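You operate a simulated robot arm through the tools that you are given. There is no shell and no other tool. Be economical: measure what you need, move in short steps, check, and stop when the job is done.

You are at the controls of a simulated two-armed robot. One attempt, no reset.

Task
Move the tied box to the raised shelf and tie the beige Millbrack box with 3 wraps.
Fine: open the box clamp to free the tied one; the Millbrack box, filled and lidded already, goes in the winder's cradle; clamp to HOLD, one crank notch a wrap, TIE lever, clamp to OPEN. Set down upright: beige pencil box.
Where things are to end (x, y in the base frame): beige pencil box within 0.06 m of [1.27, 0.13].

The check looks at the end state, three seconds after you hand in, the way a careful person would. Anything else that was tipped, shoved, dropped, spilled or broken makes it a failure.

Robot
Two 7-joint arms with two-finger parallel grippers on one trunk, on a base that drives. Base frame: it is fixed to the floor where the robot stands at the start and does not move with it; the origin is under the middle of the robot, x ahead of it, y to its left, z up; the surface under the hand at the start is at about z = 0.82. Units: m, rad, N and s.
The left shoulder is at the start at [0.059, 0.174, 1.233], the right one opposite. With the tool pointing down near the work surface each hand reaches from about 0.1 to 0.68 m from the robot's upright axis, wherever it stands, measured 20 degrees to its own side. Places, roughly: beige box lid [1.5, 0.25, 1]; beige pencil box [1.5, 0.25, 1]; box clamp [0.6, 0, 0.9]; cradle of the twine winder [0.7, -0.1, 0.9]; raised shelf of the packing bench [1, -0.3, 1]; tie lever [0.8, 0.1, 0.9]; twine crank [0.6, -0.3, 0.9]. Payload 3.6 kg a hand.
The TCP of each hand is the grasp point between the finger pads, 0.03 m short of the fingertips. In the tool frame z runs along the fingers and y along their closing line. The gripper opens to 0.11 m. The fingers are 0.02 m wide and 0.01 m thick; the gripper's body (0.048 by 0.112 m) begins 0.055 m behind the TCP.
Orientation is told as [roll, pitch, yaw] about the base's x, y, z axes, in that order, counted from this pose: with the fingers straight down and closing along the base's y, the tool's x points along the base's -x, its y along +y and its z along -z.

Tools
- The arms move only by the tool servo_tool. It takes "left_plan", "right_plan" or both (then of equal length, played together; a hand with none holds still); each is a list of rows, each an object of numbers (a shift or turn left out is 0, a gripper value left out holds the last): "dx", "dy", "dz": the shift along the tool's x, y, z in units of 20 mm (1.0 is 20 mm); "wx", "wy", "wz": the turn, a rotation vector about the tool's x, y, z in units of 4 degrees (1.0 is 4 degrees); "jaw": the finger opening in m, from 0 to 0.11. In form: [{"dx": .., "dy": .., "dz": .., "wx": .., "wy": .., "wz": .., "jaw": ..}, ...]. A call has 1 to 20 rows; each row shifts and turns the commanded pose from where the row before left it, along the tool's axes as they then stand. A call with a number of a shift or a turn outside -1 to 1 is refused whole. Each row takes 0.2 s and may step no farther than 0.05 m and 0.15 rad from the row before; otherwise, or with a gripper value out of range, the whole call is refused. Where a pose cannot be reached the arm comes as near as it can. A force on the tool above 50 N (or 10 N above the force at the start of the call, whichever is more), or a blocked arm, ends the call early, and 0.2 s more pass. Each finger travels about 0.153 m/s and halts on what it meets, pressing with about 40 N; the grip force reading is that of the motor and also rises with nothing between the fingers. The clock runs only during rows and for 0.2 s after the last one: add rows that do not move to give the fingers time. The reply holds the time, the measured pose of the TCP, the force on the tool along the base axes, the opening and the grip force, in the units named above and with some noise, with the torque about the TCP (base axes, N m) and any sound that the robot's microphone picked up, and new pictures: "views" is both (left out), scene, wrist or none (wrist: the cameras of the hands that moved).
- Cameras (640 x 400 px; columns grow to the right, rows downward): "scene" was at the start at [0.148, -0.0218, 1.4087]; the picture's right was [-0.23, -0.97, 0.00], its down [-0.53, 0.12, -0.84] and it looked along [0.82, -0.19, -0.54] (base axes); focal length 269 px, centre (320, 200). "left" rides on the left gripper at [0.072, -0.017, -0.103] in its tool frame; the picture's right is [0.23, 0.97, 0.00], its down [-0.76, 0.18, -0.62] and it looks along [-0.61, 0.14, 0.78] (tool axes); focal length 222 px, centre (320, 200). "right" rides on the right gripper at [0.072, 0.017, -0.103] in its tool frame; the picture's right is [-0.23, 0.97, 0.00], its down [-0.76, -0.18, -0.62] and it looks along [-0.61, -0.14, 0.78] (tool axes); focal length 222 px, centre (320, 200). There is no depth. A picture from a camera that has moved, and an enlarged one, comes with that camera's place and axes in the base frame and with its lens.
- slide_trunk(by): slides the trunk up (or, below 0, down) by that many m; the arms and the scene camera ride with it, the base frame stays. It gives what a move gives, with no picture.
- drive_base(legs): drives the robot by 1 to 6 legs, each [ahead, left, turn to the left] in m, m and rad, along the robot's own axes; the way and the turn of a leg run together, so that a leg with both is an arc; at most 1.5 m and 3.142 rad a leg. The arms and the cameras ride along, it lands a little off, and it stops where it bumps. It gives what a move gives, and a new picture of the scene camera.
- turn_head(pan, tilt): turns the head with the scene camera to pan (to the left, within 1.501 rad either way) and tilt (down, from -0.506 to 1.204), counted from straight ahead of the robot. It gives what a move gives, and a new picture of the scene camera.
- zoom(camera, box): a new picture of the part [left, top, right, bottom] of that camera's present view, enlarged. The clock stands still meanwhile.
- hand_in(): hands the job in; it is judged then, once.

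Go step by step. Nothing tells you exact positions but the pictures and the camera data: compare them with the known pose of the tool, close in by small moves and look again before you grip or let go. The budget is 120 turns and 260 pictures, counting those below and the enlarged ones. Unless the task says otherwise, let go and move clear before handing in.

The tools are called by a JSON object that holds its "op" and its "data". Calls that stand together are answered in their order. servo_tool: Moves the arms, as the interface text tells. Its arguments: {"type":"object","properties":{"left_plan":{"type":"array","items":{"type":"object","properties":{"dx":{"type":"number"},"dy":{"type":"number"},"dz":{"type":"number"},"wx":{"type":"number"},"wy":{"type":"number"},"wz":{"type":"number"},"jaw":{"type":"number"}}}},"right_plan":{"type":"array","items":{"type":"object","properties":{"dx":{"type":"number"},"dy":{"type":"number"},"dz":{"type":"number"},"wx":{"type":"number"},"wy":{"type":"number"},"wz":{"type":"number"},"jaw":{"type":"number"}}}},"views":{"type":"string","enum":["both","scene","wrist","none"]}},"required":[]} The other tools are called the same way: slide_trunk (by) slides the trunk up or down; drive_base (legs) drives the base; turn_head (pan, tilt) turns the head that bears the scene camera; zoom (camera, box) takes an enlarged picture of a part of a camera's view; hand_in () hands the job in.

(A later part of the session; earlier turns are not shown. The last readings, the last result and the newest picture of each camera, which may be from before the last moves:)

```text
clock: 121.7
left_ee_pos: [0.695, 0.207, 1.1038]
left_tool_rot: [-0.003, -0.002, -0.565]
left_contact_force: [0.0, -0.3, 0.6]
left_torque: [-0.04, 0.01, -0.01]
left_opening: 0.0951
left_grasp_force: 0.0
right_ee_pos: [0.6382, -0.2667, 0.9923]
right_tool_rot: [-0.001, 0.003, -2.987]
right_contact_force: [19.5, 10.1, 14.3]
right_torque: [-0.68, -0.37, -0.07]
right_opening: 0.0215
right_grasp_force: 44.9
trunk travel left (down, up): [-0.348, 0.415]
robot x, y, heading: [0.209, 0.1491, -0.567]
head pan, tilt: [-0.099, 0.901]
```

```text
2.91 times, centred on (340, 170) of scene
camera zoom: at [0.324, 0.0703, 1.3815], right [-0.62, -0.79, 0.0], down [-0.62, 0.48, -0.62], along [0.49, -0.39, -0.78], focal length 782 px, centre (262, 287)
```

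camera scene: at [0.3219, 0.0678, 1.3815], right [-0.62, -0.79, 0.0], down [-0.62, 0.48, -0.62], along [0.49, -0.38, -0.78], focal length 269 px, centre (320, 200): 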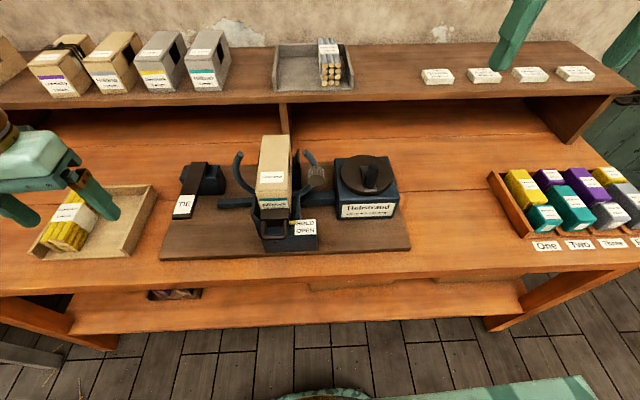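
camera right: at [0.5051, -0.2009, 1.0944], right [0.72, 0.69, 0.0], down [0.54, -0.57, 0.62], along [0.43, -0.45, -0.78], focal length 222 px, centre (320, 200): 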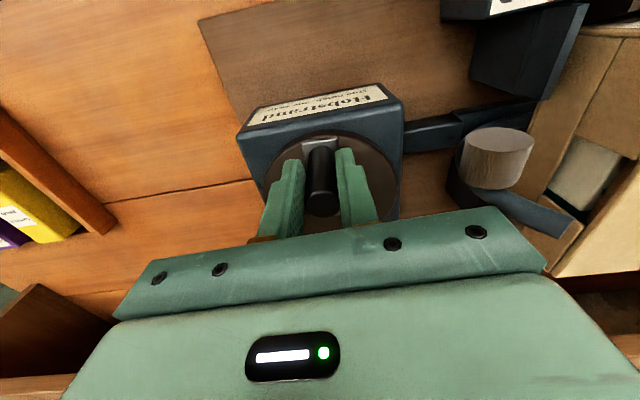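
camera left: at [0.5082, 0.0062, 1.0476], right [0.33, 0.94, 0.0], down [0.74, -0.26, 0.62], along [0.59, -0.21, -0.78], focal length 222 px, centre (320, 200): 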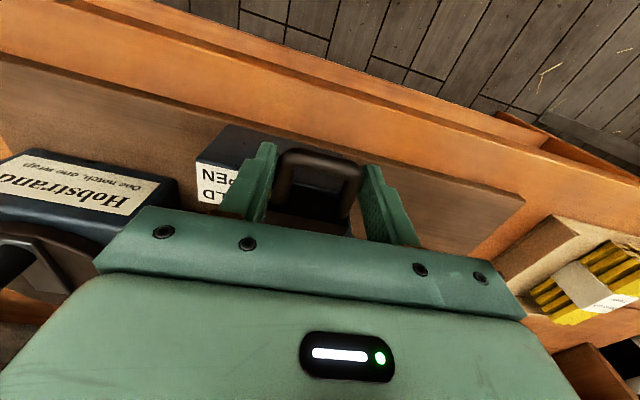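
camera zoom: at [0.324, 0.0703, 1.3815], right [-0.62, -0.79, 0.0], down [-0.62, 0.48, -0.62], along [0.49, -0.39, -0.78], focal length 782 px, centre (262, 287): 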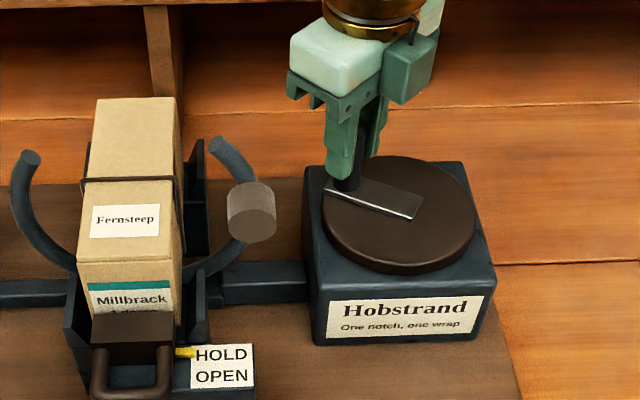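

First notch complete: ring back at start, one wrap. I release, rise, and turn the hand back for the second notch.

{"op": "servo_tool", "data": {"right_plan": [{"jaw": 0.06}, {"jaw": 0.06}, {"dz": -1}, {"dz": -1}, {"dz": -1}, {"dz": -1}, {"wz": -1}, {"wz": -1}, {"wz": -1}, {"wz": -1}, {"wz": -1}, {"wz": -1}, {"wz": -1}, {"wz": -1}, {"wz": -1}, {"wz": -1}, {"wz": -1}, {"wz": -1}, {"wz": -1}, {"wz": -1}], "views": "none"}}

{"op": "servo_tool", "data": {"right_plan": [{"wz": -1}, {"wz": -1}, {"wz": -1}, {"wz": -1}, {"wz": -1}, {"wz": -1}, {"wz": -1}, {"wz": -1}, {"wz": -1}, {"wz": -1}, {"wz": -1}, {"wz": -1}, {"wz": -1}, {"wz": -1}, {"wz": -1}, {"wz": -1}, {}], "views": "wrist"}}

{"op": "zoom", "data": {"camera": "right", "box": [200, 40, 440, 240]}}

{"op": "zoom", "data": {"camera": "scene", "box": [230, 110, 450, 230]}}

```text
clock: 125.9
left_ee_pos: [0.6936, 0.2049, 1.1036]
left_tool_rot: [0.0, -0.001, -0.566]
left_contact_force: [-1.2, 0.7, 0.4]
left_torque: [-0.01, 0.04, 0.0]
left_opening: 0.095
left_grasp_force: 0.0
right_ee_pos: [0.635, -0.2697, 1.0708]
right_tool_rot: [0.003, 0.005, -2.007]
right_contact_force: [-0.3, -0.4, -1.2]
right_torque: [0.03, -0.01, 0.01]
right_opening: 0.0603
right_grasp_force: 0.1
trunk travel left (down, up): [-0.348, 0.415]
robot x, y, heading: [0.2098, 0.1513, -0.566]
head pan, tilt: [-0.099, 0.901]
```

```text
clock: 129.5
left_ee_pos: [0.6944, 0.2058, 1.1045]
left_tool_rot: [-0.001, -0.002, -0.565]
left_contact_force: [0.4, -0.3, 0.5]
left_torque: [0.02, -0.03, 0.01]
left_opening: 0.0948
left_grasp_force: 0.1
right_ee_pos: [0.6357, -0.2688, 1.07]
right_tool_rot: [0.005, 0.001, -0.889]
right_contact_force: [-0.5, 0.9, 0.3]
right_torque: [0.03, 0.01, 0.05]
right_opening: 0.0599
right_grasp_force: 0.2
trunk travel left (down, up): [-0.348, 0.415]
robot x, y, heading: [0.2105, 0.1486, -0.568]
head pan, tilt: [-0.099, 0.901]
camera right: at [0.604, -0.2023, 1.1742], right [0.9, 0.44, 0.01], down [0.34, -0.71, 0.62], along [0.27, -0.56, -0.78], focal length 222 px, centre (320, 200)
```

right: 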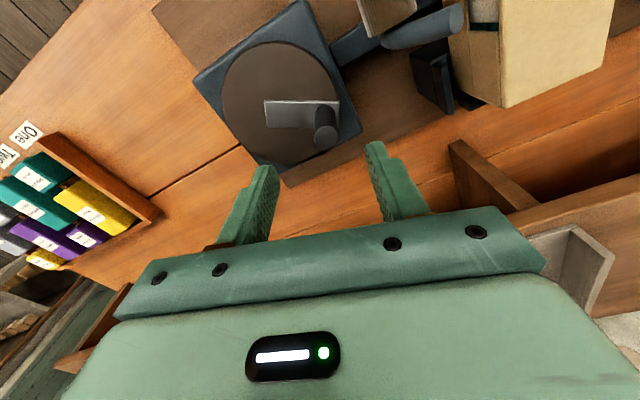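

```text
2.00 times, centred on (320, 140) of right
camera zoom: at [0.604, -0.2023, 1.1742], right [0.9, 0.44, 0.01], down [0.34, -0.71, 0.62], along [0.27, -0.56, -0.78], focal length 444 px, centre (320, 320)
```

zoom: 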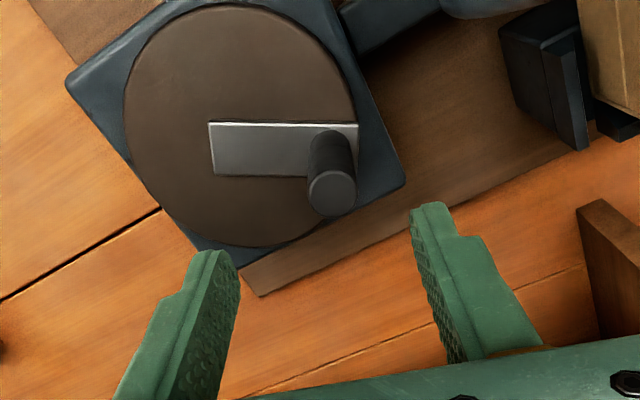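

```text
2.91 times, centred on (340, 170) of scene
camera zoom: at [0.3222, 0.0679, 1.3814], right [-0.62, -0.79, 0.0], down [-0.62, 0.48, -0.62], along [0.49, -0.38, -0.78], focal length 782 px, centre (262, 287)
```

zoom: 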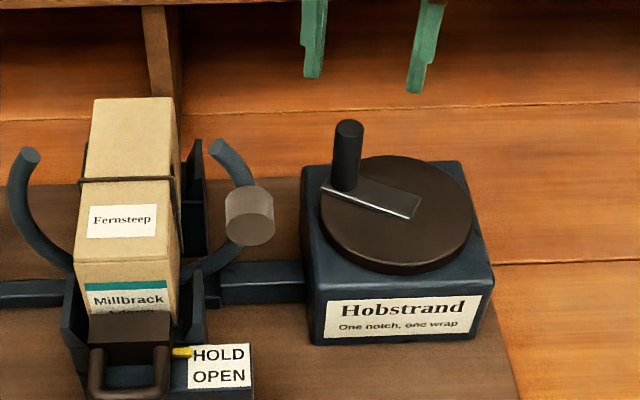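

I centre on the knob again, descend, grip and run the next 40°.

{"op": "servo_tool", "data": {"right_plan": [{"dx": 0.1, "dy": 0.26}, {"dz": 1}, {"dz": 1}, {"dz": 1}, {"dz": 0.95}, {}, {"jaw": 0.01}, {"jaw": 0.01}, {"jaw": 0.01}, {}], "views": "none"}}

{"op": "zoom", "data": {"camera": "right", "box": [200, 40, 440, 240]}}

```text
clock: 131.7
left_ee_pos: [0.6932, 0.2049, 1.1041]
left_tool_rot: [-0.001, -0.001, -0.566]
left_contact_force: [0.1, 0.3, 0.3]
left_torque: [0.0, 0.02, -0.01]
left_opening: 0.0951
left_grasp_force: 0.1
right_ee_pos: [0.6408, -0.2648, 0.9906]
right_tool_rot: [0.004, 0.002, -0.892]
right_contact_force: [-6.0, -1.3, 0.6]
right_torque: [-1.03, 0.64, -0.08]
right_opening: 0.0215
right_grasp_force: 44.6
trunk travel left (down, up): [-0.348, 0.415]
robot x, y, heading: [0.2132, 0.1505, -0.566]
head pan, tilt: [-0.099, 0.901]
```

```text
2.00 times, centred on (320, 140) of right
camera zoom: at [0.6081, -0.1982, 1.0946], right [0.9, 0.43, 0.0], down [0.34, -0.71, 0.62], along [0.27, -0.56, -0.78], focal length 444 px, centre (320, 320)
```

zoom: 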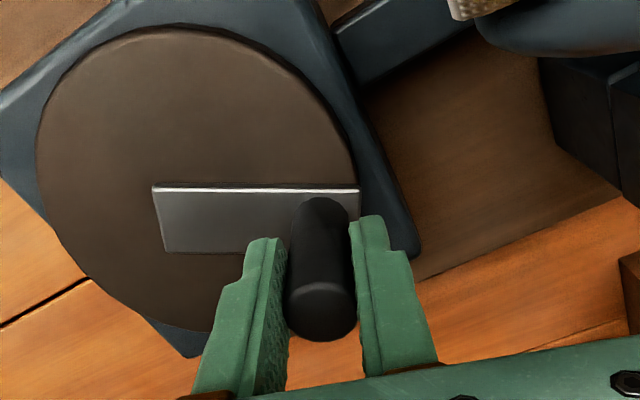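

{"op": "servo_tool", "data": {"right_plan": [{"dx": -0.15, "dy": -0.064, "wz": 1}, {"dx": -0.15, "dy": -0.064, "wz": 1}, {"dx": -0.15, "dy": -0.064, "wz": 1}, {"dx": -0.15, "dy": -0.064, "wz": 1}, {"dx": -0.15, "dy": -0.064, "wz": 1}, {"dx": -0.15, "dy": -0.064, "wz": 1}, {"dx": -0.15, "dy": -0.064, "wz": 1}, {"dx": -0.15, "dy": -0.064, "wz": 1}, {"dx": -0.15, "dy": -0.064, "wz": 1}, {"dx": -0.15, "dy": -0.064, "wz": 1}], "views": "none"}}

{"op": "zoom", "data": {"camera": "scene", "box": [230, 110, 450, 230]}}

```text
clock: 133.9
left_ee_pos: [0.6976, 0.2045, 1.1014]
left_tool_rot: [-0.001, 0.002, -0.565]
left_contact_force: [0.5, -0.1, 0.3]
left_torque: [0.0, 0.0, 0.0]
left_opening: 0.095
left_grasp_force: 0.0
right_ee_pos: [0.6428, -0.298, 0.9912]
right_tool_rot: [0.006, 0.005, -1.591]
right_contact_force: [41.9, -6.1, 4.5]
right_torque: [1.27, 0.62, -0.19]
right_opening: 0.0215
right_grasp_force: 44.6
trunk travel left (down, up): [-0.348, 0.415]
robot x, y, heading: [0.2123, 0.147, -0.565]
head pan, tilt: [-0.099, 0.901]
```

```text
2.91 times, centred on (340, 170) of scene
camera zoom: at [0.3285, 0.0665, 1.3809], right [-0.62, -0.79, 0.0], down [-0.62, 0.48, -0.62], along [0.48, -0.38, -0.79], focal length 782 px, centre (262, 287)
```

zoom: 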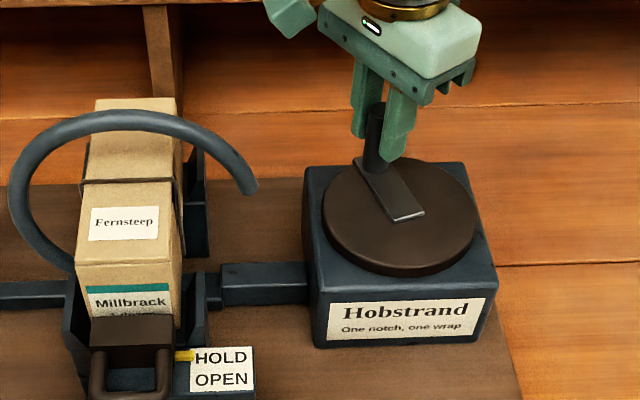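

Radial force outward again; I refine to centre (0.596, -0.2835), r 0.0495, relieve and continue 40°.

{"op": "servo_tool", "data": {"right_plan": [{"dy": 0.13}, {"dx": -0.165, "dy": -0.0515, "wz": 1}, {"dx": -0.165, "dy": -0.0515, "wz": 1}, {"dx": -0.165, "dy": -0.0515, "wz": 1}, {"dx": -0.165, "dy": -0.0515, "wz": 1}, {"dx": -0.165, "dy": -0.0515, "wz": 1}, {"dx": -0.165, "dy": -0.0515, "wz": 1}, {"dx": -0.165, "dy": -0.0515, "wz": 1}, {"dx": -0.165, "dy": -0.0515, "wz": 1}, {"dx": -0.165, "dy": -0.0515, "wz": 1}, {"dx": -0.165, "dy": -0.0515, "wz": 1}], "views": "none"}}

{"op": "zoom", "data": {"camera": "scene", "box": [230, 110, 450, 230]}}

```text
clock: 136.3
left_ee_pos: [0.6948, 0.2023, 1.1041]
left_tool_rot: [0.0, 0.0, -0.567]
left_contact_force: [0.5, -0.5, 0.1]
left_torque: [0.02, -0.05, 0.01]
left_opening: 0.095
left_grasp_force: 0.0
right_ee_pos: [0.6216, -0.3266, 0.9909]
right_tool_rot: [0.0, 0.003, -2.292]
right_contact_force: [16.7, -26.1, 14.2]
right_torque: [-0.31, -0.16, -0.12]
right_opening: 0.0215
right_grasp_force: 45.1
trunk travel left (down, up): [-0.348, 0.415]
robot x, y, heading: [0.2111, 0.1486, -0.571]
head pan, tilt: [-0.099, 0.901]
```

```text
2.91 times, centred on (340, 170) of scene
camera zoom: at [0.3234, 0.0648, 1.3811], right [-0.62, -0.79, 0.0], down [-0.62, 0.49, -0.62], along [0.49, -0.38, -0.79], focal length 782 px, centre (262, 287)
```

zoom: 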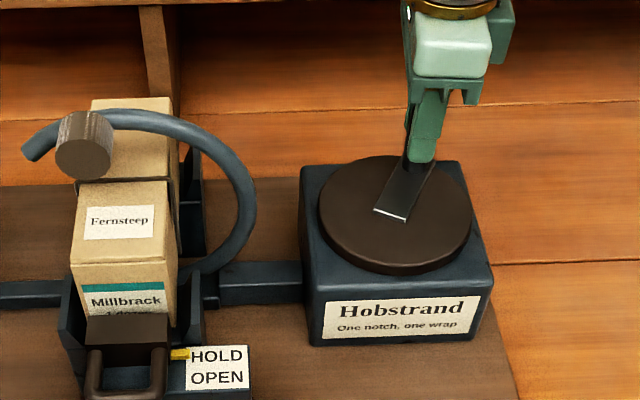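

{"op": "servo_tool", "data": {"right_plan": [{"dx": -0.034, "dy": 0.11}, {"dx": -0.167, "dy": -0.059, "wz": 1}, {"dx": -0.167, "dy": -0.059, "wz": 1}, {"dx": -0.167, "dy": -0.059, "wz": 1}, {"dx": -0.167, "dy": -0.059, "wz": 1}, {"dx": -0.167, "dy": -0.059, "wz": 1}, {"dx": -0.167, "dy": -0.059, "wz": 1}, {"dx": -0.167, "dy": -0.059, "wz": 1}, {"dx": -0.167, "dy": -0.059, "wz": 1}], "views": "none"}}

{"op": "zoom", "data": {"camera": "scene", "box": [230, 110, 450, 230]}}

```text
clock: 138.3
left_ee_pos: [0.6939, 0.2039, 1.1032]
left_tool_rot: [0.001, 0.0, -0.566]
left_contact_force: [0.6, 0.7, -0.6]
left_torque: [0.01, -0.01, 0.01]
left_opening: 0.0952
left_grasp_force: 0.0
right_ee_pos: [0.5954, -0.3325, 0.9904]
right_tool_rot: [-0.004, 0.003, -2.847]
right_contact_force: [-0.1, -5.1, -6.9]
right_torque: [-0.7, -1.31, 0.04]
right_opening: 0.0215
right_grasp_force: 45.1
trunk travel left (down, up): [-0.348, 0.415]
robot x, y, heading: [0.2104, 0.1488, -0.564]
head pan, tilt: [-0.099, 0.901]
```

```text
2.91 times, centred on (340, 170) of scene
camera zoom: at [0.3222, 0.0666, 1.3812], right [-0.62, -0.79, 0.0], down [-0.62, 0.48, -0.62], along [0.49, -0.38, -0.78], focal length 782 px, centre (262, 287)
```

zoom: 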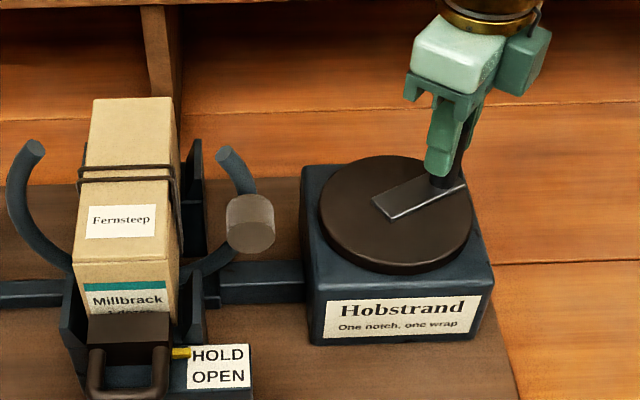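

Two wraps now and the ring is seated again. I release, rise, turn the hand back 120° for the third.

{"op": "servo_tool", "data": {"right_plan": [{"jaw": 0.06}, {"jaw": 0.06}, {"dz": -1}, {"dz": -1}, {"dz": -1}, {"dz": -1}, {"wz": -1}, {"wz": -1}, {"wz": -1}, {"wz": -1}, {"wz": -1}, {"wz": -1}, {"wz": -1}, {"wz": -1}, {"wz": -1}, {"wz": -1}, {"wz": -1}, {"wz": -1}, {"wz": -1}, {"wz": -1}], "views": "none"}}

{"op": "servo_tool", "data": {"right_plan": [{"wz": -1}, {"wz": -1}, {"wz": -1}, {"wz": -1}, {"wz": -1}, {"wz": -1}, {"wz": -1}, {"wz": -1}, {"wz": -1}, {"wz": -1}, {"wz": -1}, {"wz": -1}, {"wz": -1}, {"wz": -1}, {"wz": -1}, {"wz": -1}, {}], "views": "none"}}

{"op": "zoom", "data": {"camera": "right", "box": [200, 40, 440, 240]}}

```text
clock: 142.5
left_ee_pos: [0.6943, 0.2053, 1.1045]
left_tool_rot: [0.0, -0.003, -0.566]
left_contact_force: [1.2, -0.3, -0.3]
left_torque: [0.01, 0.01, 0.0]
left_opening: 0.095
left_grasp_force: 0.1
right_ee_pos: [0.5953, -0.3315, 1.0718]
right_tool_rot: [0.003, 0.004, -1.868]
right_contact_force: [0.1, -0.2, 0.2]
right_torque: [0.02, 0.02, 0.0]
right_opening: 0.0598
right_grasp_force: 0.1
trunk travel left (down, up): [-0.348, 0.415]
robot x, y, heading: [0.2105, 0.1468, -0.564]
head pan, tilt: [-0.099, 0.901]
```

```text
clock: 146.1
left_ee_pos: [0.6936, 0.205, 1.1035]
left_tool_rot: [0.0, -0.002, -0.566]
left_contact_force: [0.5, -0.1, -0.2]
left_torque: [0.05, 0.03, 0.01]
left_opening: 0.0948
left_grasp_force: 0.1
right_ee_pos: [0.5956, -0.3332, 1.0717]
right_tool_rot: [0.005, 0.0, -0.751]
right_contact_force: [-0.7, 0.0, 0.3]
right_torque: [0.02, 0.0, 0.01]
right_opening: 0.0601
right_grasp_force: 0.0
trunk travel left (down, up): [-0.348, 0.415]
robot x, y, heading: [0.2109, 0.1498, -0.565]
head pan, tilt: [-0.099, 0.901]
```

```text
2.00 times, centred on (320, 140) of right
camera zoom: at [0.554, -0.271, 1.1755], right [0.83, 0.56, 0.01], down [0.43, -0.65, 0.62], along [0.35, -0.51, -0.78], focal length 444 px, centre (320, 320)
```

zoom: 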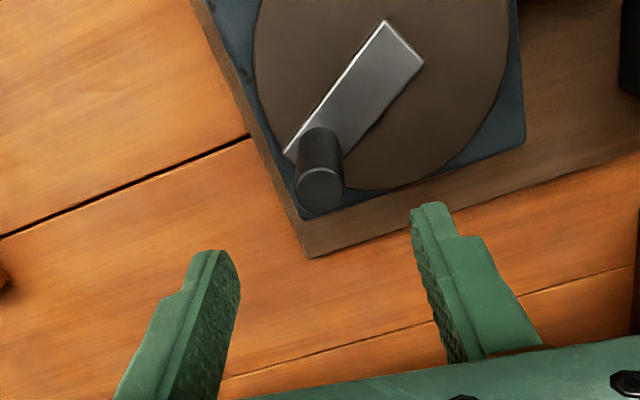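

{"op": "servo_tool", "data": {"right_plan": [{"dz": 1}, {"dz": 1}, {"dz": 1}, {"dz": 1}, {"dz": 0.05}, {"jaw": 0.01}, {"jaw": 0.01}, {"jaw": 0.01}, {}, {"dx": 0.131, "dy": -0.11, "wz": 1}, {"dx": 0.131, "dy": -0.11, "wz": 1}, {"dx": 0.131, "dy": -0.11, "wz": 1}, {"dx": 0.131, "dy": -0.11, "wz": 1}, {"dx": 0.131, "dy": -0.11, "wz": 1}, {"dx": 0.131, "dy": -0.11, "wz": 1}, {"dx": 0.131, "dy": -0.11, "wz": 1}, {"dx": 0.131, "dy": -0.11, "wz": 1}], "views": "none"}}

{"op": "zoom", "data": {"camera": "scene", "box": [230, 110, 450, 230]}}

```text
clock: 149.7
left_ee_pos: [0.6952, 0.2067, 1.1031]
left_tool_rot: [-0.004, -0.002, -0.565]
left_contact_force: [0.0, 0.3, -1.0]
left_torque: [0.01, 0.01, 0.01]
left_opening: 0.0951
left_grasp_force: 0.0
right_ee_pos: [0.5724, -0.3228, 0.9917]
right_tool_rot: [0.002, 0.003, -1.313]
right_contact_force: [14.6, 9.3, -1.1]
right_torque: [-0.39, 0.64, -0.26]
right_opening: 0.0216
right_grasp_force: 45.2
trunk travel left (down, up): [-0.348, 0.415]
robot x, y, heading: [0.2125, 0.1483, -0.565]
head pan, tilt: [-0.099, 0.901]
```

```text
2.91 times, centred on (340, 170) of scene
camera zoom: at [0.3248, 0.0696, 1.3813], right [-0.62, -0.79, 0.0], down [-0.62, 0.48, -0.62], along [0.49, -0.38, -0.78], focal length 782 px, centre (262, 287)
```

zoom: 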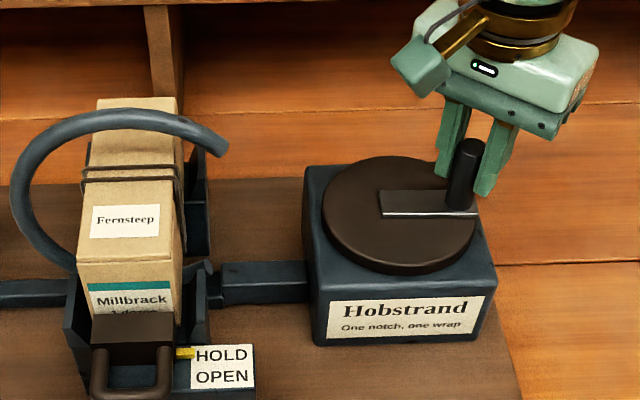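

{"op": "servo_tool", "data": {"right_plan": [{"dx": 0.03, "dy": 0.04}, {"dx": 0.1355, "dy": -0.0955, "wz": 1}, {"dx": 0.1355, "dy": -0.0955, "wz": 1}, {"dx": 0.1355, "dy": -0.0955, "wz": 1}, {"dx": 0.1355, "dy": -0.0955, "wz": 1}, {"dx": 0.1355, "dy": -0.0955, "wz": 1}, {"dx": 0.1355, "dy": -0.0955, "wz": 1}, {"dx": 0.1355, "dy": -0.0955, "wz": 1}, {"dx": 0.1355, "dy": -0.0955, "wz": 1}, {"dx": 0.1355, "dy": -0.0955, "wz": 1}], "views": "none"}}

{"op": "zoom", "data": {"camera": "scene", "box": [230, 110, 450, 230]}}

```text
clock: 151.9
left_ee_pos: [0.695, 0.2072, 1.1038]
left_tool_rot: [-0.004, -0.002, -0.565]
left_contact_force: [0.3, 0.5, -0.2]
left_torque: [0.01, 0.0, 0.0]
left_opening: 0.0951
left_grasp_force: 0.1
right_ee_pos: [0.5547, -0.2982, 0.9907]
right_tool_rot: [0.002, 0.002, -1.941]
right_contact_force: [18.1, 5.7, 9.9]
right_torque: [-0.02, 0.88, 0.06]
right_opening: 0.0214
right_grasp_force: 45.4
trunk travel left (down, up): [-0.348, 0.415]
robot x, y, heading: [0.2131, 0.1483, -0.567]
head pan, tilt: [-0.099, 0.901]
```

```text
2.91 times, centred on (340, 170) of scene
camera zoom: at [0.3246, 0.0695, 1.3814], right [-0.62, -0.79, 0.0], down [-0.62, 0.48, -0.62], along [0.49, -0.38, -0.78], focal length 782 px, centre (262, 287)
```

zoom: 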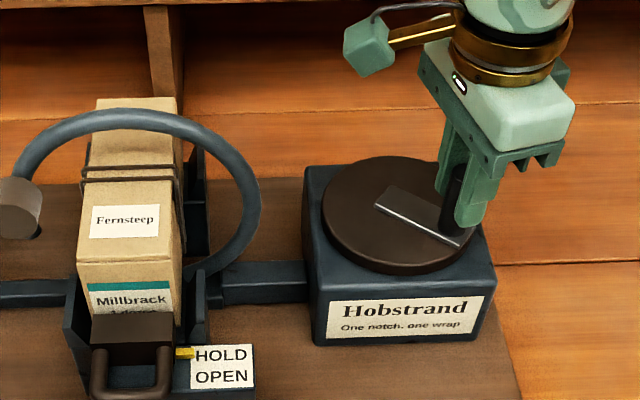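

{"op": "servo_tool", "data": {"right_plan": [{"dx": 0.039, "dy": 0.046}, {"dx": 0.1305, "dy": -0.1026, "wz": 1}, {"dx": 0.1305, "dy": -0.1026, "wz": 1}, {"dx": 0.1305, "dy": -0.1026, "wz": 1}, {"dx": 0.1305, "dy": -0.1026, "wz": 1}, {"dx": 0.1305, "dy": -0.1026, "wz": 1}, {"dx": 0.1305, "dy": -0.1026, "wz": 1}, {"dx": 0.1305, "dy": -0.1026, "wz": 1}, {"dx": 0.1305, "dy": -0.1026, "wz": 1}, {"dx": 0.1305, "dy": -0.1026, "wz": 1}, {"dx": 0.1305, "dy": -0.1026, "wz": 1}], "views": "none"}}

{"op": "zoom", "data": {"camera": "scene", "box": [230, 110, 450, 230]}}

```text
clock: 154.3
left_ee_pos: [0.6966, 0.2053, 1.1025]
left_tool_rot: [-0.002, 0.0, -0.564]
left_contact_force: [0.0, -0.5, 0.0]
left_torque: [0.01, -0.02, -0.03]
left_opening: 0.0949
left_grasp_force: 0.1
right_ee_pos: [0.5585, -0.2668, 0.9915]
right_tool_rot: [-0.001, 0.008, -2.637]
right_contact_force: [29.2, -13.4, 20.6]
right_torque: [-0.58, -0.03, 0.01]
right_opening: 0.0214
right_grasp_force: 44.3
trunk travel left (down, up): [-0.348, 0.415]
robot x, y, heading: [0.2139, 0.1481, -0.565]
head pan, tilt: [-0.099, 0.901]
```

```text
2.91 times, centred on (340, 170) of scene
camera zoom: at [0.3255, 0.0675, 1.3812], right [-0.62, -0.79, 0.0], down [-0.62, 0.48, -0.62], along [0.49, -0.38, -0.79], focal length 782 px, centre (262, 287)
```

zoom: 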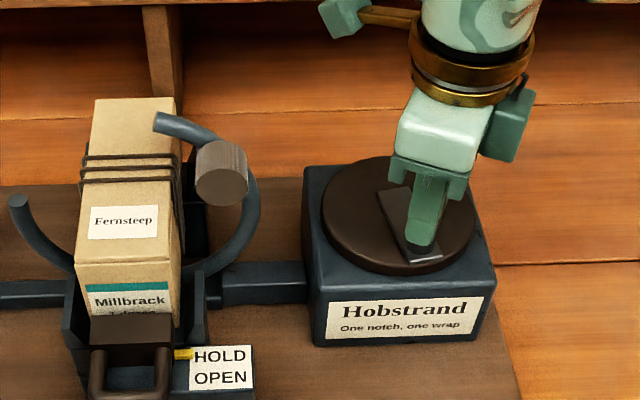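

Three wraps are on. About 10° remain to seat the crank at its notch; I relieve and finish that.

{"op": "servo_tool", "data": {"right_plan": [{"dx": 0.062, "dy": 0.079}, {"dx": 0.11, "dy": -0.075, "wz": 0.8}, {"dx": 0.11, "dy": -0.075, "wz": 0.8}, {"dx": 0.1, "dy": -0.07, "wz": 0.7}, {}], "views": "none"}}

{"op": "zoom", "data": {"camera": "scene", "box": [230, 110, 450, 230]}}

```text
clock: 155.5
left_ee_pos: [0.6941, 0.2058, 1.1035]
left_tool_rot: [-0.002, -0.002, -0.565]
left_contact_force: [-0.6, -0.7, -0.6]
left_torque: [-0.02, 0.03, -0.02]
left_opening: 0.0948
left_grasp_force: 0.0
right_ee_pos: [0.5623, -0.2606, 0.9911]
right_tool_rot: [-0.004, 0.006, -2.799]
right_contact_force: [18.1, -11.9, 17.7]
right_torque: [-0.72, -1.14, -0.03]
right_opening: 0.0218
right_grasp_force: 44.8
trunk travel left (down, up): [-0.348, 0.415]
robot x, y, heading: [0.2122, 0.1456, -0.568]
head pan, tilt: [-0.099, 0.901]
```

```text
2.91 times, centred on (340, 170) of scene
camera zoom: at [0.3236, 0.0674, 1.3814], right [-0.62, -0.79, 0.0], down [-0.62, 0.48, -0.62], along [0.49, -0.38, -0.78], focal length 782 px, centre (262, 287)
```

zoom: 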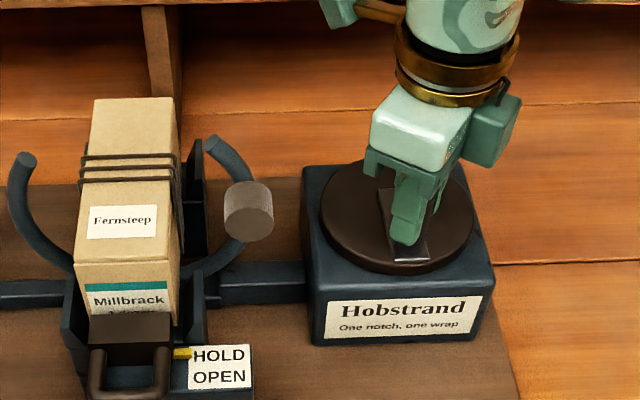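

Crank seated, three wraps. I release the knob, lift the right hand clear, and bring the left hand near the TIE lever to look.

{"op": "servo_tool", "data": {"right_plan": [{"jaw": 0.06}, {"jaw": 0.06}, {"dz": -1}, {"dz": -1}, {"dz": -1}, {"dz": -1}, {"dz": -1}, {"dz": -1}, {"dz": -1}, {"dz": -1}], "left_plan": [{}, {}, {}, {}, {"jaw": 0.0}, {"jaw": 0.0}, {"jaw": 0.0}, {"jaw": 0.0}, {"jaw": 0.0}, {}], "views": "wrist"}}

{"op": "turn_head", "data": {"pan": 0.15, "tilt": 0.85}}

{"op": "zoom", "data": {"camera": "scene", "box": [160, 100, 400, 250]}}

```text
clock: 157.7
left_ee_pos: [0.6934, 0.2061, 1.1052]
left_tool_rot: [-0.001, 0.0, -0.563]
left_contact_force: [-0.7, 0.6, 0.9]
left_torque: [0.01, 0.01, 0.01]
left_opening: 0.0
left_grasp_force: 37.4
right_ee_pos: [0.5595, -0.2596, 1.1513]
right_tool_rot: [-0.003, 0.006, -2.798]
right_contact_force: [0.0, 0.2, 0.6]
right_torque: [0.01, -0.03, 0.02]
right_opening: 0.0599
right_grasp_force: 0.0
trunk travel left (down, up): [-0.348, 0.415]
robot x, y, heading: [0.2094, 0.1488, -0.567]
head pan, tilt: [-0.099, 0.901]
camera right: at [0.6327, -0.2515, 1.2547], right [0.11, -0.99, 0.0], down [-0.78, -0.09, 0.62], along [-0.62, -0.07, -0.78], focal length 222 px, centre (320, 200)
camera left: at [0.6228, 0.2316, 1.2078], right [0.33, 0.94, 0.0], down [0.74, -0.26, 0.62], along [0.59, -0.21, -0.78], focal length 222 px, centre (320, 200)
```

right: 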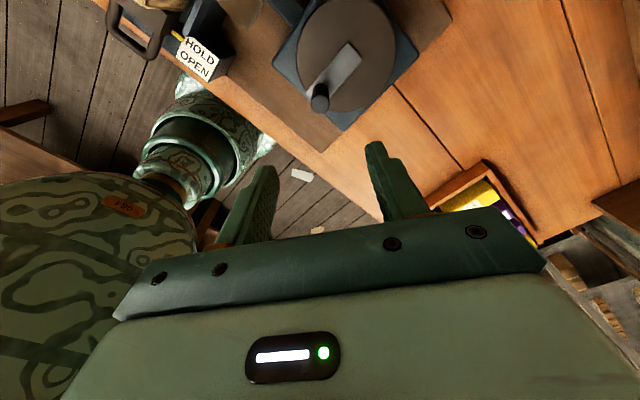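
left: 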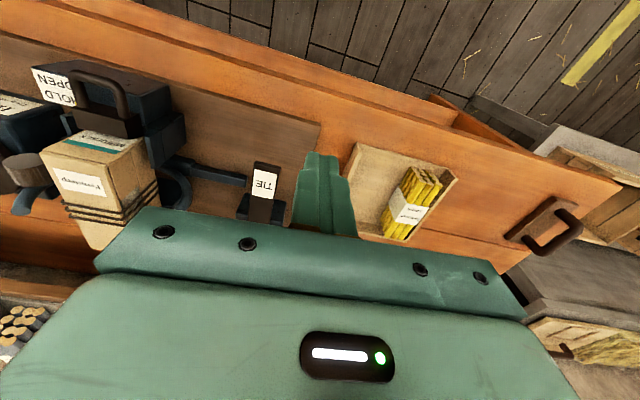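

```text
clock: 158.4
left_ee_pos: [0.6935, 0.2051, 1.1033]
left_tool_rot: [0.0, -0.002, -0.565]
left_contact_force: [0.3, 0.4, -0.6]
left_torque: [-0.03, -0.01, 0.01]
left_opening: 0.0
left_grasp_force: 37.6
right_ee_pos: [0.5579, -0.2589, 1.1514]
right_tool_rot: [-0.004, 0.005, -2.797]
right_contact_force: [-0.5, -0.4, -0.1]
right_torque: [0.01, -0.02, 0.01]
right_opening: 0.0599
right_grasp_force: 0.0
trunk travel left (down, up): [-0.348, 0.415]
robot x, y, heading: [0.2125, 0.1497, -0.566]
head pan, tilt: [0.15, 0.85]
camera scene: at [0.3342, 0.0828, 1.3853], right [-0.41, -0.91, 0.0], down [-0.69, 0.3, -0.66], along [0.6, -0.27, -0.75], focal length 269 px, centre (320, 200)
```

scene: 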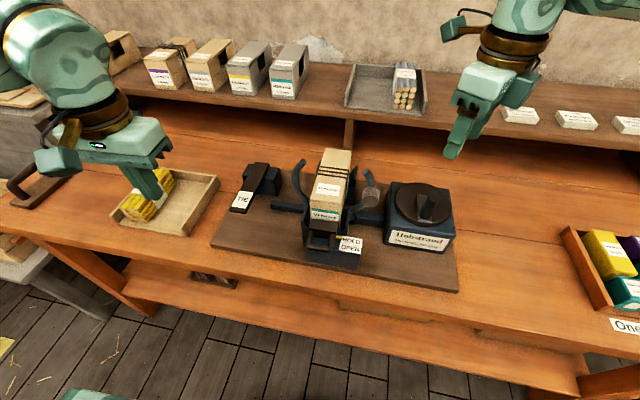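

```text
2.67 times, centred on (280, 175) of scene
camera zoom: at [0.3342, 0.0828, 1.3853], right [-0.41, -0.91, 0.0], down [-0.69, 0.3, -0.66], along [0.6, -0.27, -0.75], focal length 716 px, centre (427, 267)
```

zoom: 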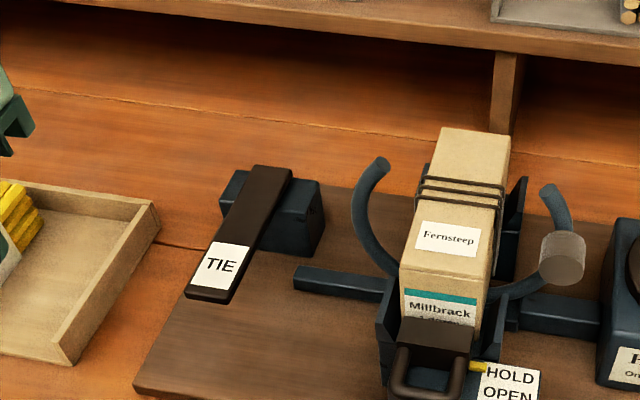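

The TIE pad is at about (0.773, 0.084, 0.93). I bring the closed left fingers above it.

{"op": "servo_tool", "data": {"left_plan": [{"dx": -1, "dy": -0.5}, {"dx": -1, "dy": -0.5}, {"dx": -1, "dy": -0.5}, {"dx": -1, "dy": -0.5}, {"dx": -1, "dy": -0.5}, {"dx": -1, "dy": -0.5}, {"dx": -0.6}, {"dz": 1}, {"dz": 1}, {"dz": 1}, {"dz": 1}, {"dz": 1}, {}], "views": "wrist"}}

{"op": "zoom", "data": {"camera": "scene", "box": [180, 120, 340, 240]}}

```text
clock: 161.2
left_ee_pos: [0.7715, 0.0835, 1.0047]
left_tool_rot: [-0.001, -0.001, -0.566]
left_contact_force: [-0.3, -0.1, 0.9]
left_torque: [0.0, 0.0, -0.03]
left_opening: 0.0
left_grasp_force: 37.6
right_ee_pos: [0.5583, -0.2597, 1.1515]
right_tool_rot: [-0.002, 0.005, -2.797]
right_contact_force: [0.1, 0.1, -0.4]
right_torque: [-0.01, 0.01, -0.01]
right_opening: 0.0599
right_grasp_force: 0.1
trunk travel left (down, up): [-0.348, 0.415]
robot x, y, heading: [0.2091, 0.1481, -0.565]
head pan, tilt: [0.15, 0.85]
camera left: at [0.7014, 0.1103, 1.1089], right [0.33, 0.94, 0.0], down [0.74, -0.26, 0.62], along [0.59, -0.21, -0.78], focal length 222 px, centre (320, 200)
```

left: 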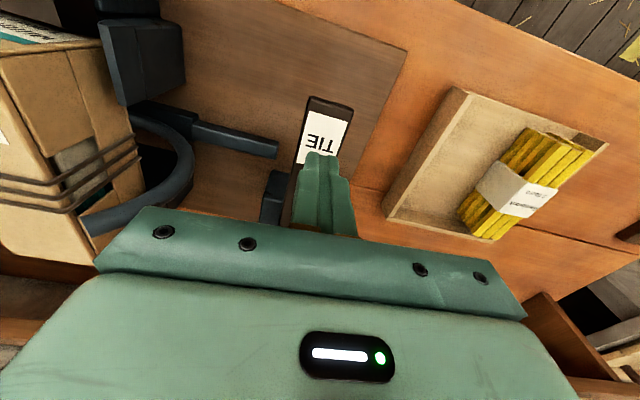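

```text
3.33 times, centred on (260, 180) of scene
camera zoom: at [0.3341, 0.0828, 1.3854], right [-0.4, -0.91, 0.0], down [-0.69, 0.3, -0.66], along [0.6, -0.27, -0.75], focal length 896 px, centre (520, 267)
```

zoom: 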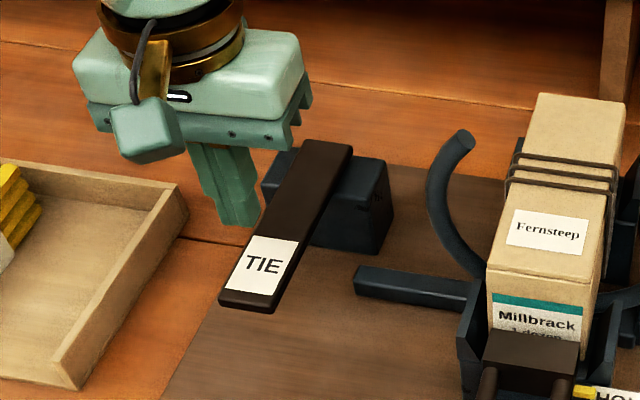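

I shift 1 cm towards the lever's end and press down stepwise.

{"op": "servo_tool", "data": {"left_plan": [{"dx": 0.55, "dy": 0.07}, {"dz": 0.5}, {"dz": 0.5}, {"dz": 0.5}, {"dz": 0.5}, {}], "views": "none"}}

{"op": "zoom", "data": {"camera": "scene", "box": [180, 120, 340, 240]}}

```text
clock: 162.6
left_ee_pos: [0.7642, 0.0906, 0.965]
left_tool_rot: [-0.002, -0.002, -0.566]
left_contact_force: [-0.6, 0.5, 0.5]
left_torque: [0.0, -0.01, 0.01]
left_opening: 0.0
left_grasp_force: 37.3
right_ee_pos: [0.5592, -0.2597, 1.1517]
right_tool_rot: [-0.003, 0.005, -2.797]
right_contact_force: [0.0, -0.1, -0.1]
right_torque: [0.0, 0.0, -0.02]
right_opening: 0.06
right_grasp_force: 0.0
trunk travel left (down, up): [-0.348, 0.415]
robot x, y, heading: [0.2134, 0.1476, -0.568]
head pan, tilt: [0.15, 0.85]
```

```text
3.33 times, centred on (260, 180) of scene
camera zoom: at [0.3342, 0.0828, 1.3854], right [-0.4, -0.91, 0.0], down [-0.69, 0.3, -0.66], along [0.6, -0.27, -0.75], focal length 896 px, centre (520, 267)
```

zoom: 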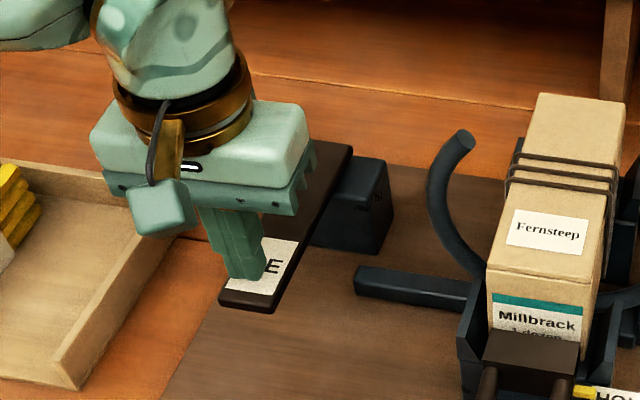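

{"op": "servo_tool", "data": {"left_plan": [{"dy": -0.25}, {"dz": 0.5}, {"dz": 0.5}, {"dz": 0.5}, {}], "views": "none"}}

{"op": "zoom", "data": {"camera": "scene", "box": [180, 120, 340, 240]}}

```text
clock: 163.8
left_ee_pos: [0.7625, 0.0863, 0.935]
left_tool_rot: [0.0, -0.004, -0.566]
left_contact_force: [-1.7, 0.3, 2.7]
left_torque: [0.01, -0.02, -0.01]
left_opening: 0.0
left_grasp_force: 37.5
right_ee_pos: [0.5587, -0.2595, 1.1518]
right_tool_rot: [-0.002, 0.005, -2.799]
right_contact_force: [-0.9, 0.1, 0.1]
right_torque: [0.02, 0.0, -0.01]
right_opening: 0.0602
right_grasp_force: 0.1
trunk travel left (down, up): [-0.348, 0.415]
robot x, y, heading: [0.2094, 0.1469, -0.563]
head pan, tilt: [0.15, 0.85]
```

```text
3.33 times, centred on (260, 180) of scene
camera zoom: at [0.3336, 0.083, 1.3854], right [-0.4, -0.91, 0.0], down [-0.69, 0.3, -0.66], along [0.6, -0.27, -0.75], focal length 896 px, centre (520, 267)
```

zoom: 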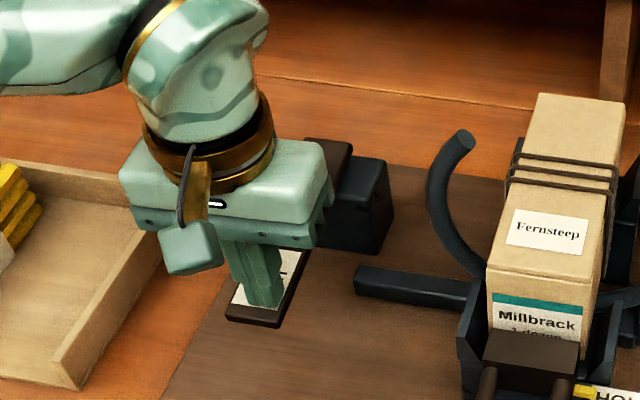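

The lever is moving with little force; continue to its stop.

{"op": "servo_tool", "data": {"left_plan": [{"dz": 0.4}, {"dz": 0.4}, {"dz": 0.4}, {"dz": 0.3}, {}], "views": "none"}}

{"op": "zoom", "data": {"camera": "scene", "box": [180, 120, 340, 240]}}

```text
clock: 165.0
left_ee_pos: [0.76, 0.0862, 0.9053]
left_tool_rot: [0.0, -0.001, -0.567]
left_contact_force: [-0.4, -0.1, 5.9]
left_torque: [-0.07, -0.03, 0.0]
left_opening: 0.0
left_grasp_force: 37.6
right_ee_pos: [0.5592, -0.2613, 1.1507]
right_tool_rot: [-0.003, 0.005, -2.797]
right_contact_force: [-0.5, -0.7, -0.2]
right_torque: [-0.02, 0.0, -0.02]
right_opening: 0.0602
right_grasp_force: 0.0
trunk travel left (down, up): [-0.348, 0.415]
robot x, y, heading: [0.2068, 0.1489, -0.565]
head pan, tilt: [0.15, 0.85]
```

```text
3.33 times, centred on (260, 180) of scene
camera zoom: at [0.3337, 0.0827, 1.3854], right [-0.4, -0.91, 0.0], down [-0.69, 0.3, -0.66], along [0.6, -0.27, -0.75], focal length 896 px, centre (520, 267)
```

zoom: 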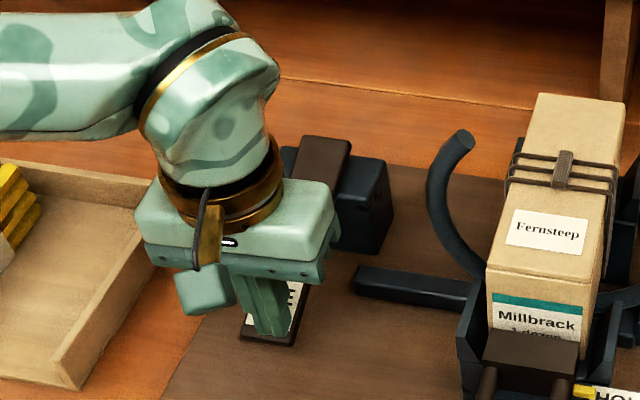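

The knot has appeared: the Millbrack box is tied. I lift off the lever, move the right hand away, and go back over the clamp handle.

{"op": "servo_tool", "data": {"left_plan": [{"dz": -1}, {"dz": -1}, {"dz": -1}, {"dz": -1}, {"dz": -1}, {"dz": -1}, {"dz": -1}, {"dz": -1}, {"dz": -1}, {"dz": -1, "dx": 0.5}, {"dx": 0.5, "dy": -1}, {"dx": 0.5, "dy": -1}, {"dx": 0.5, "dy": -1}, {"dx": 0.5, "dy": -1}, {"dx": 0.5, "dy": -1}, {"dx": 0.5, "dy": -1}, {"dx": 0.2, "dy": -1}, {"dy": -1}, {"dy": -1, "jaw": 0.09}, {"dy": -0.4, "jaw": 0.09}], "right_plan": [{"dz": -1}, {"dz": -1}, {"dx": -0.79, "dy": 0.61}, {"dx": -0.79, "dy": 0.61}, {"dx": -0.79, "dy": 0.61}, {"dx": -0.79, "dy": 0.61}, {"dx": -0.79, "dy": 0.61}, {"dx": -0.79, "dy": 0.61}, {}, {}, {}, {}, {}, {}, {}, {}, {}, {}, {}, {}], "views": "both"}}

{"op": "zoom", "data": {"camera": "scene", "box": [200, 120, 400, 270]}}

```text
clock: 169.2
left_ee_pos: [0.5982, -0.0322, 1.1041]
left_tool_rot: [0.0, -0.002, -0.564]
left_contact_force: [0.3, -0.1, 0.2]
left_torque: [0.03, 0.02, 0.01]
left_opening: 0.0897
left_grasp_force: 0.1
right_ee_pos: [0.496, -0.3613, 1.1903]
right_tool_rot: [-0.003, 0.004, -2.797]
right_contact_force: [0.8, -0.9, -0.1]
right_torque: [-0.04, 0.03, -0.02]
right_opening: 0.06
right_grasp_force: 0.0
trunk travel left (down, up): [-0.348, 0.415]
robot x, y, heading: [0.2094, 0.1527, -0.569]
head pan, tilt: [0.15, 0.85]
camera scene: at [0.3342, 0.0827, 1.3853], right [-0.4, -0.91, 0.0], down [-0.69, 0.3, -0.66], along [0.6, -0.27, -0.75], focal length 269 px, centre (320, 200)
camera right: at [0.5696, -0.3533, 1.2946], right [0.11, -0.99, 0.0], down [-0.78, -0.09, 0.62], along [-0.62, -0.07, -0.78], focal length 222 px, centre (320, 200)
camera left: at [0.5283, -0.0062, 1.2074], right [0.33, 0.94, 0.0], down [0.74, -0.26, 0.62], along [0.59, -0.21, -0.78], focal length 222 px, centre (320, 200)
```

scene: 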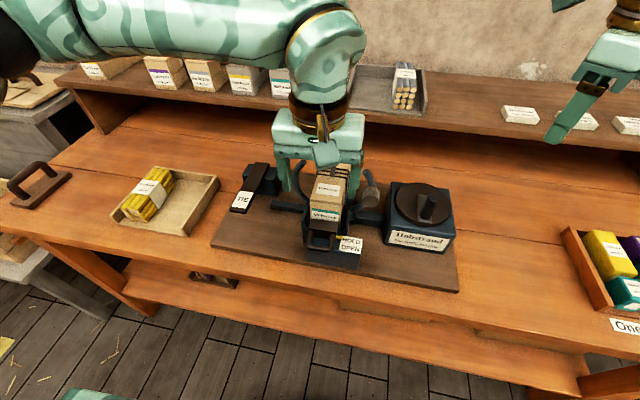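
right: 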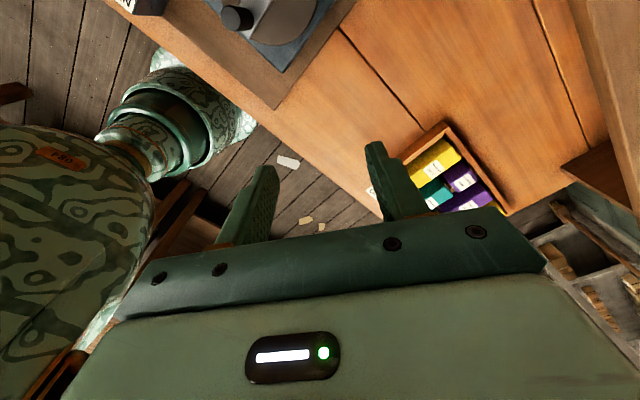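
left: 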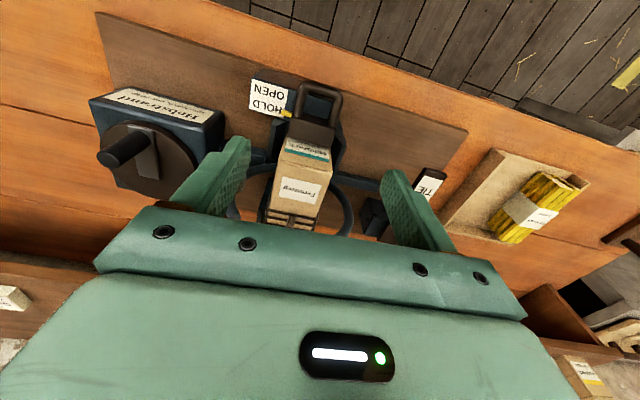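

```text
2.67 times, centred on (300, 195) of scene
camera zoom: at [0.3342, 0.0827, 1.3853], right [-0.4, -0.91, 0.0], down [-0.69, 0.3, -0.66], along [0.6, -0.27, -0.75], focal length 716 px, centre (373, 213)
```

zoom: 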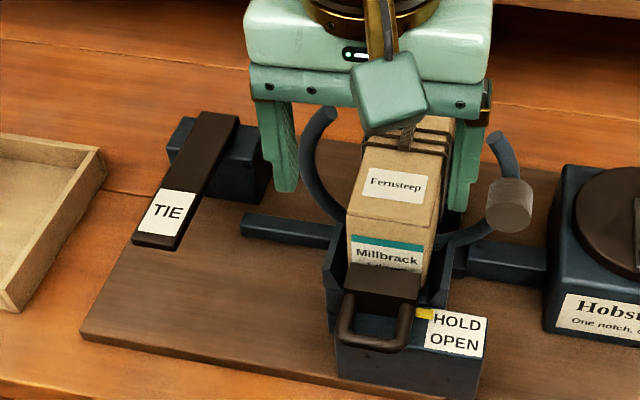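

The lever has sprung back and the knot is visible. I descend on the handle (at HOLD) and grip it.

{"op": "servo_tool", "data": {"left_plan": [{"dz": 1}, {"dz": 1}, {"dz": 1}, {"dz": 1}, {"dz": 1}, {"dz": 1}, {"dz": 1}, {"dz": 1}, {}, {"jaw": 0.04}, {"jaw": 0.04}, {"jaw": 0.04}, {}], "views": "wrist"}}

```text
clock: 172.0
left_ee_pos: [0.5991, -0.0347, 0.945]
left_tool_rot: [-0.002, -0.001, -0.567]
left_contact_force: [-1.0, -0.7, -4.5]
left_torque: [-0.52, -0.4, -1.15]
left_opening: 0.0554
left_grasp_force: 45.1
right_ee_pos: [0.4946, -0.3625, 1.1905]
right_tool_rot: [-0.005, 0.004, -2.797]
right_contact_force: [0.0, -0.1, 0.2]
right_torque: [0.02, -0.01, 0.04]
right_opening: 0.0601
right_grasp_force: 0.1
trunk travel left (down, up): [-0.348, 0.415]
robot x, y, heading: [0.2142, 0.1478, -0.57]
head pan, tilt: [0.15, 0.85]
camera left: at [0.5279, -0.0077, 1.0483], right [0.33, 0.94, 0.0], down [0.74, -0.26, 0.62], along [0.59, -0.21, -0.78], focal length 222 px, centre (320, 200)
```

left: 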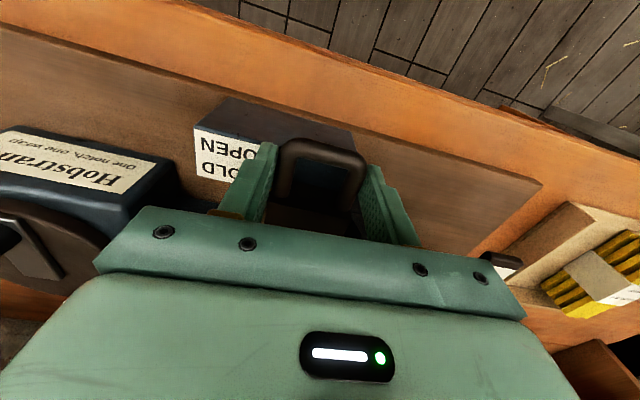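

Gripped. Pull towards me to OPEN as before, then release and rise.

{"op": "servo_tool", "data": {"left_plan": [{"dx": 0.4}, {"dx": 0.4}, {"dx": 0.4}, {"dx": 0.3}, {"dx": 0.2}, {}], "views": "none"}}

{"op": "servo_tool", "data": {"left_plan": [{"dx": -0.2}, {"jaw": 0.1}, {"jaw": 0.1}, {"dz": -1}, {"dz": -1}, {"dz": -1}, {"dz": -1}, {"dz": -1}, {"dz": -1}, {"dz": -1}, {"dz": -1}, {"dy": 1, "dx": 1}, {"dy": 1, "dx": 1}, {"dy": 1, "dx": 1}, {"dy": 1}, {"dy": 1}, {"dy": 1}, {"dy": 1}, {}], "views": "none"}}

{"op": "zoom", "data": {"camera": "scene", "box": [200, 120, 400, 270]}}

```text
clock: 173.4
left_ee_pos: [0.5747, -0.0167, 0.9436]
left_tool_rot: [0.0, -0.006, -0.563]
left_contact_force: [24.9, -15.0, 7.5]
left_torque: [-0.26, -0.46, -0.25]
left_opening: 0.0551
left_grasp_force: 45.0
right_ee_pos: [0.4972, -0.3634, 1.1895]
right_tool_rot: [-0.005, 0.004, -2.798]
right_contact_force: [0.3, 0.3, 0.0]
right_torque: [0.01, -0.01, -0.02]
right_opening: 0.06
right_grasp_force: 0.1
trunk travel left (down, up): [-0.348, 0.415]
robot x, y, heading: [0.2106, 0.1493, -0.569]
head pan, tilt: [0.15, 0.85]
```

```text
clock: 177.4
left_ee_pos: [0.5966, 0.1329, 1.1055]
left_tool_rot: [0.0, -0.002, -0.566]
left_contact_force: [-0.3, -0.2, -0.1]
left_torque: [0.01, -0.01, 0.0]
left_opening: 0.1002
left_grasp_force: 0.0
right_ee_pos: [0.495, -0.3622, 1.1915]
right_tool_rot: [-0.005, 0.005, -2.796]
right_contact_force: [-0.6, -0.5, 0.2]
right_torque: [-0.01, 0.04, 0.01]
right_opening: 0.0602
right_grasp_force: 0.1
trunk travel left (down, up): [-0.348, 0.415]
robot x, y, heading: [0.2105, 0.1471, -0.568]
head pan, tilt: [0.15, 0.85]
```

```text
2.67 times, centred on (300, 195) of scene
camera zoom: at [0.334, 0.0822, 1.3853], right [-0.4, -0.91, 0.0], down [-0.69, 0.3, -0.66], along [0.6, -0.27, -0.75], focal length 716 px, centre (373, 213)
```

zoom: 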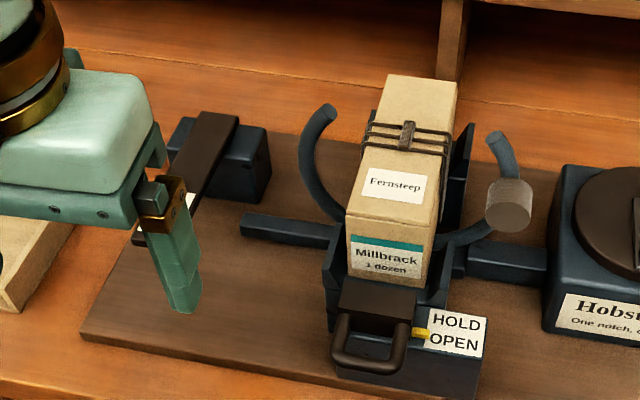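

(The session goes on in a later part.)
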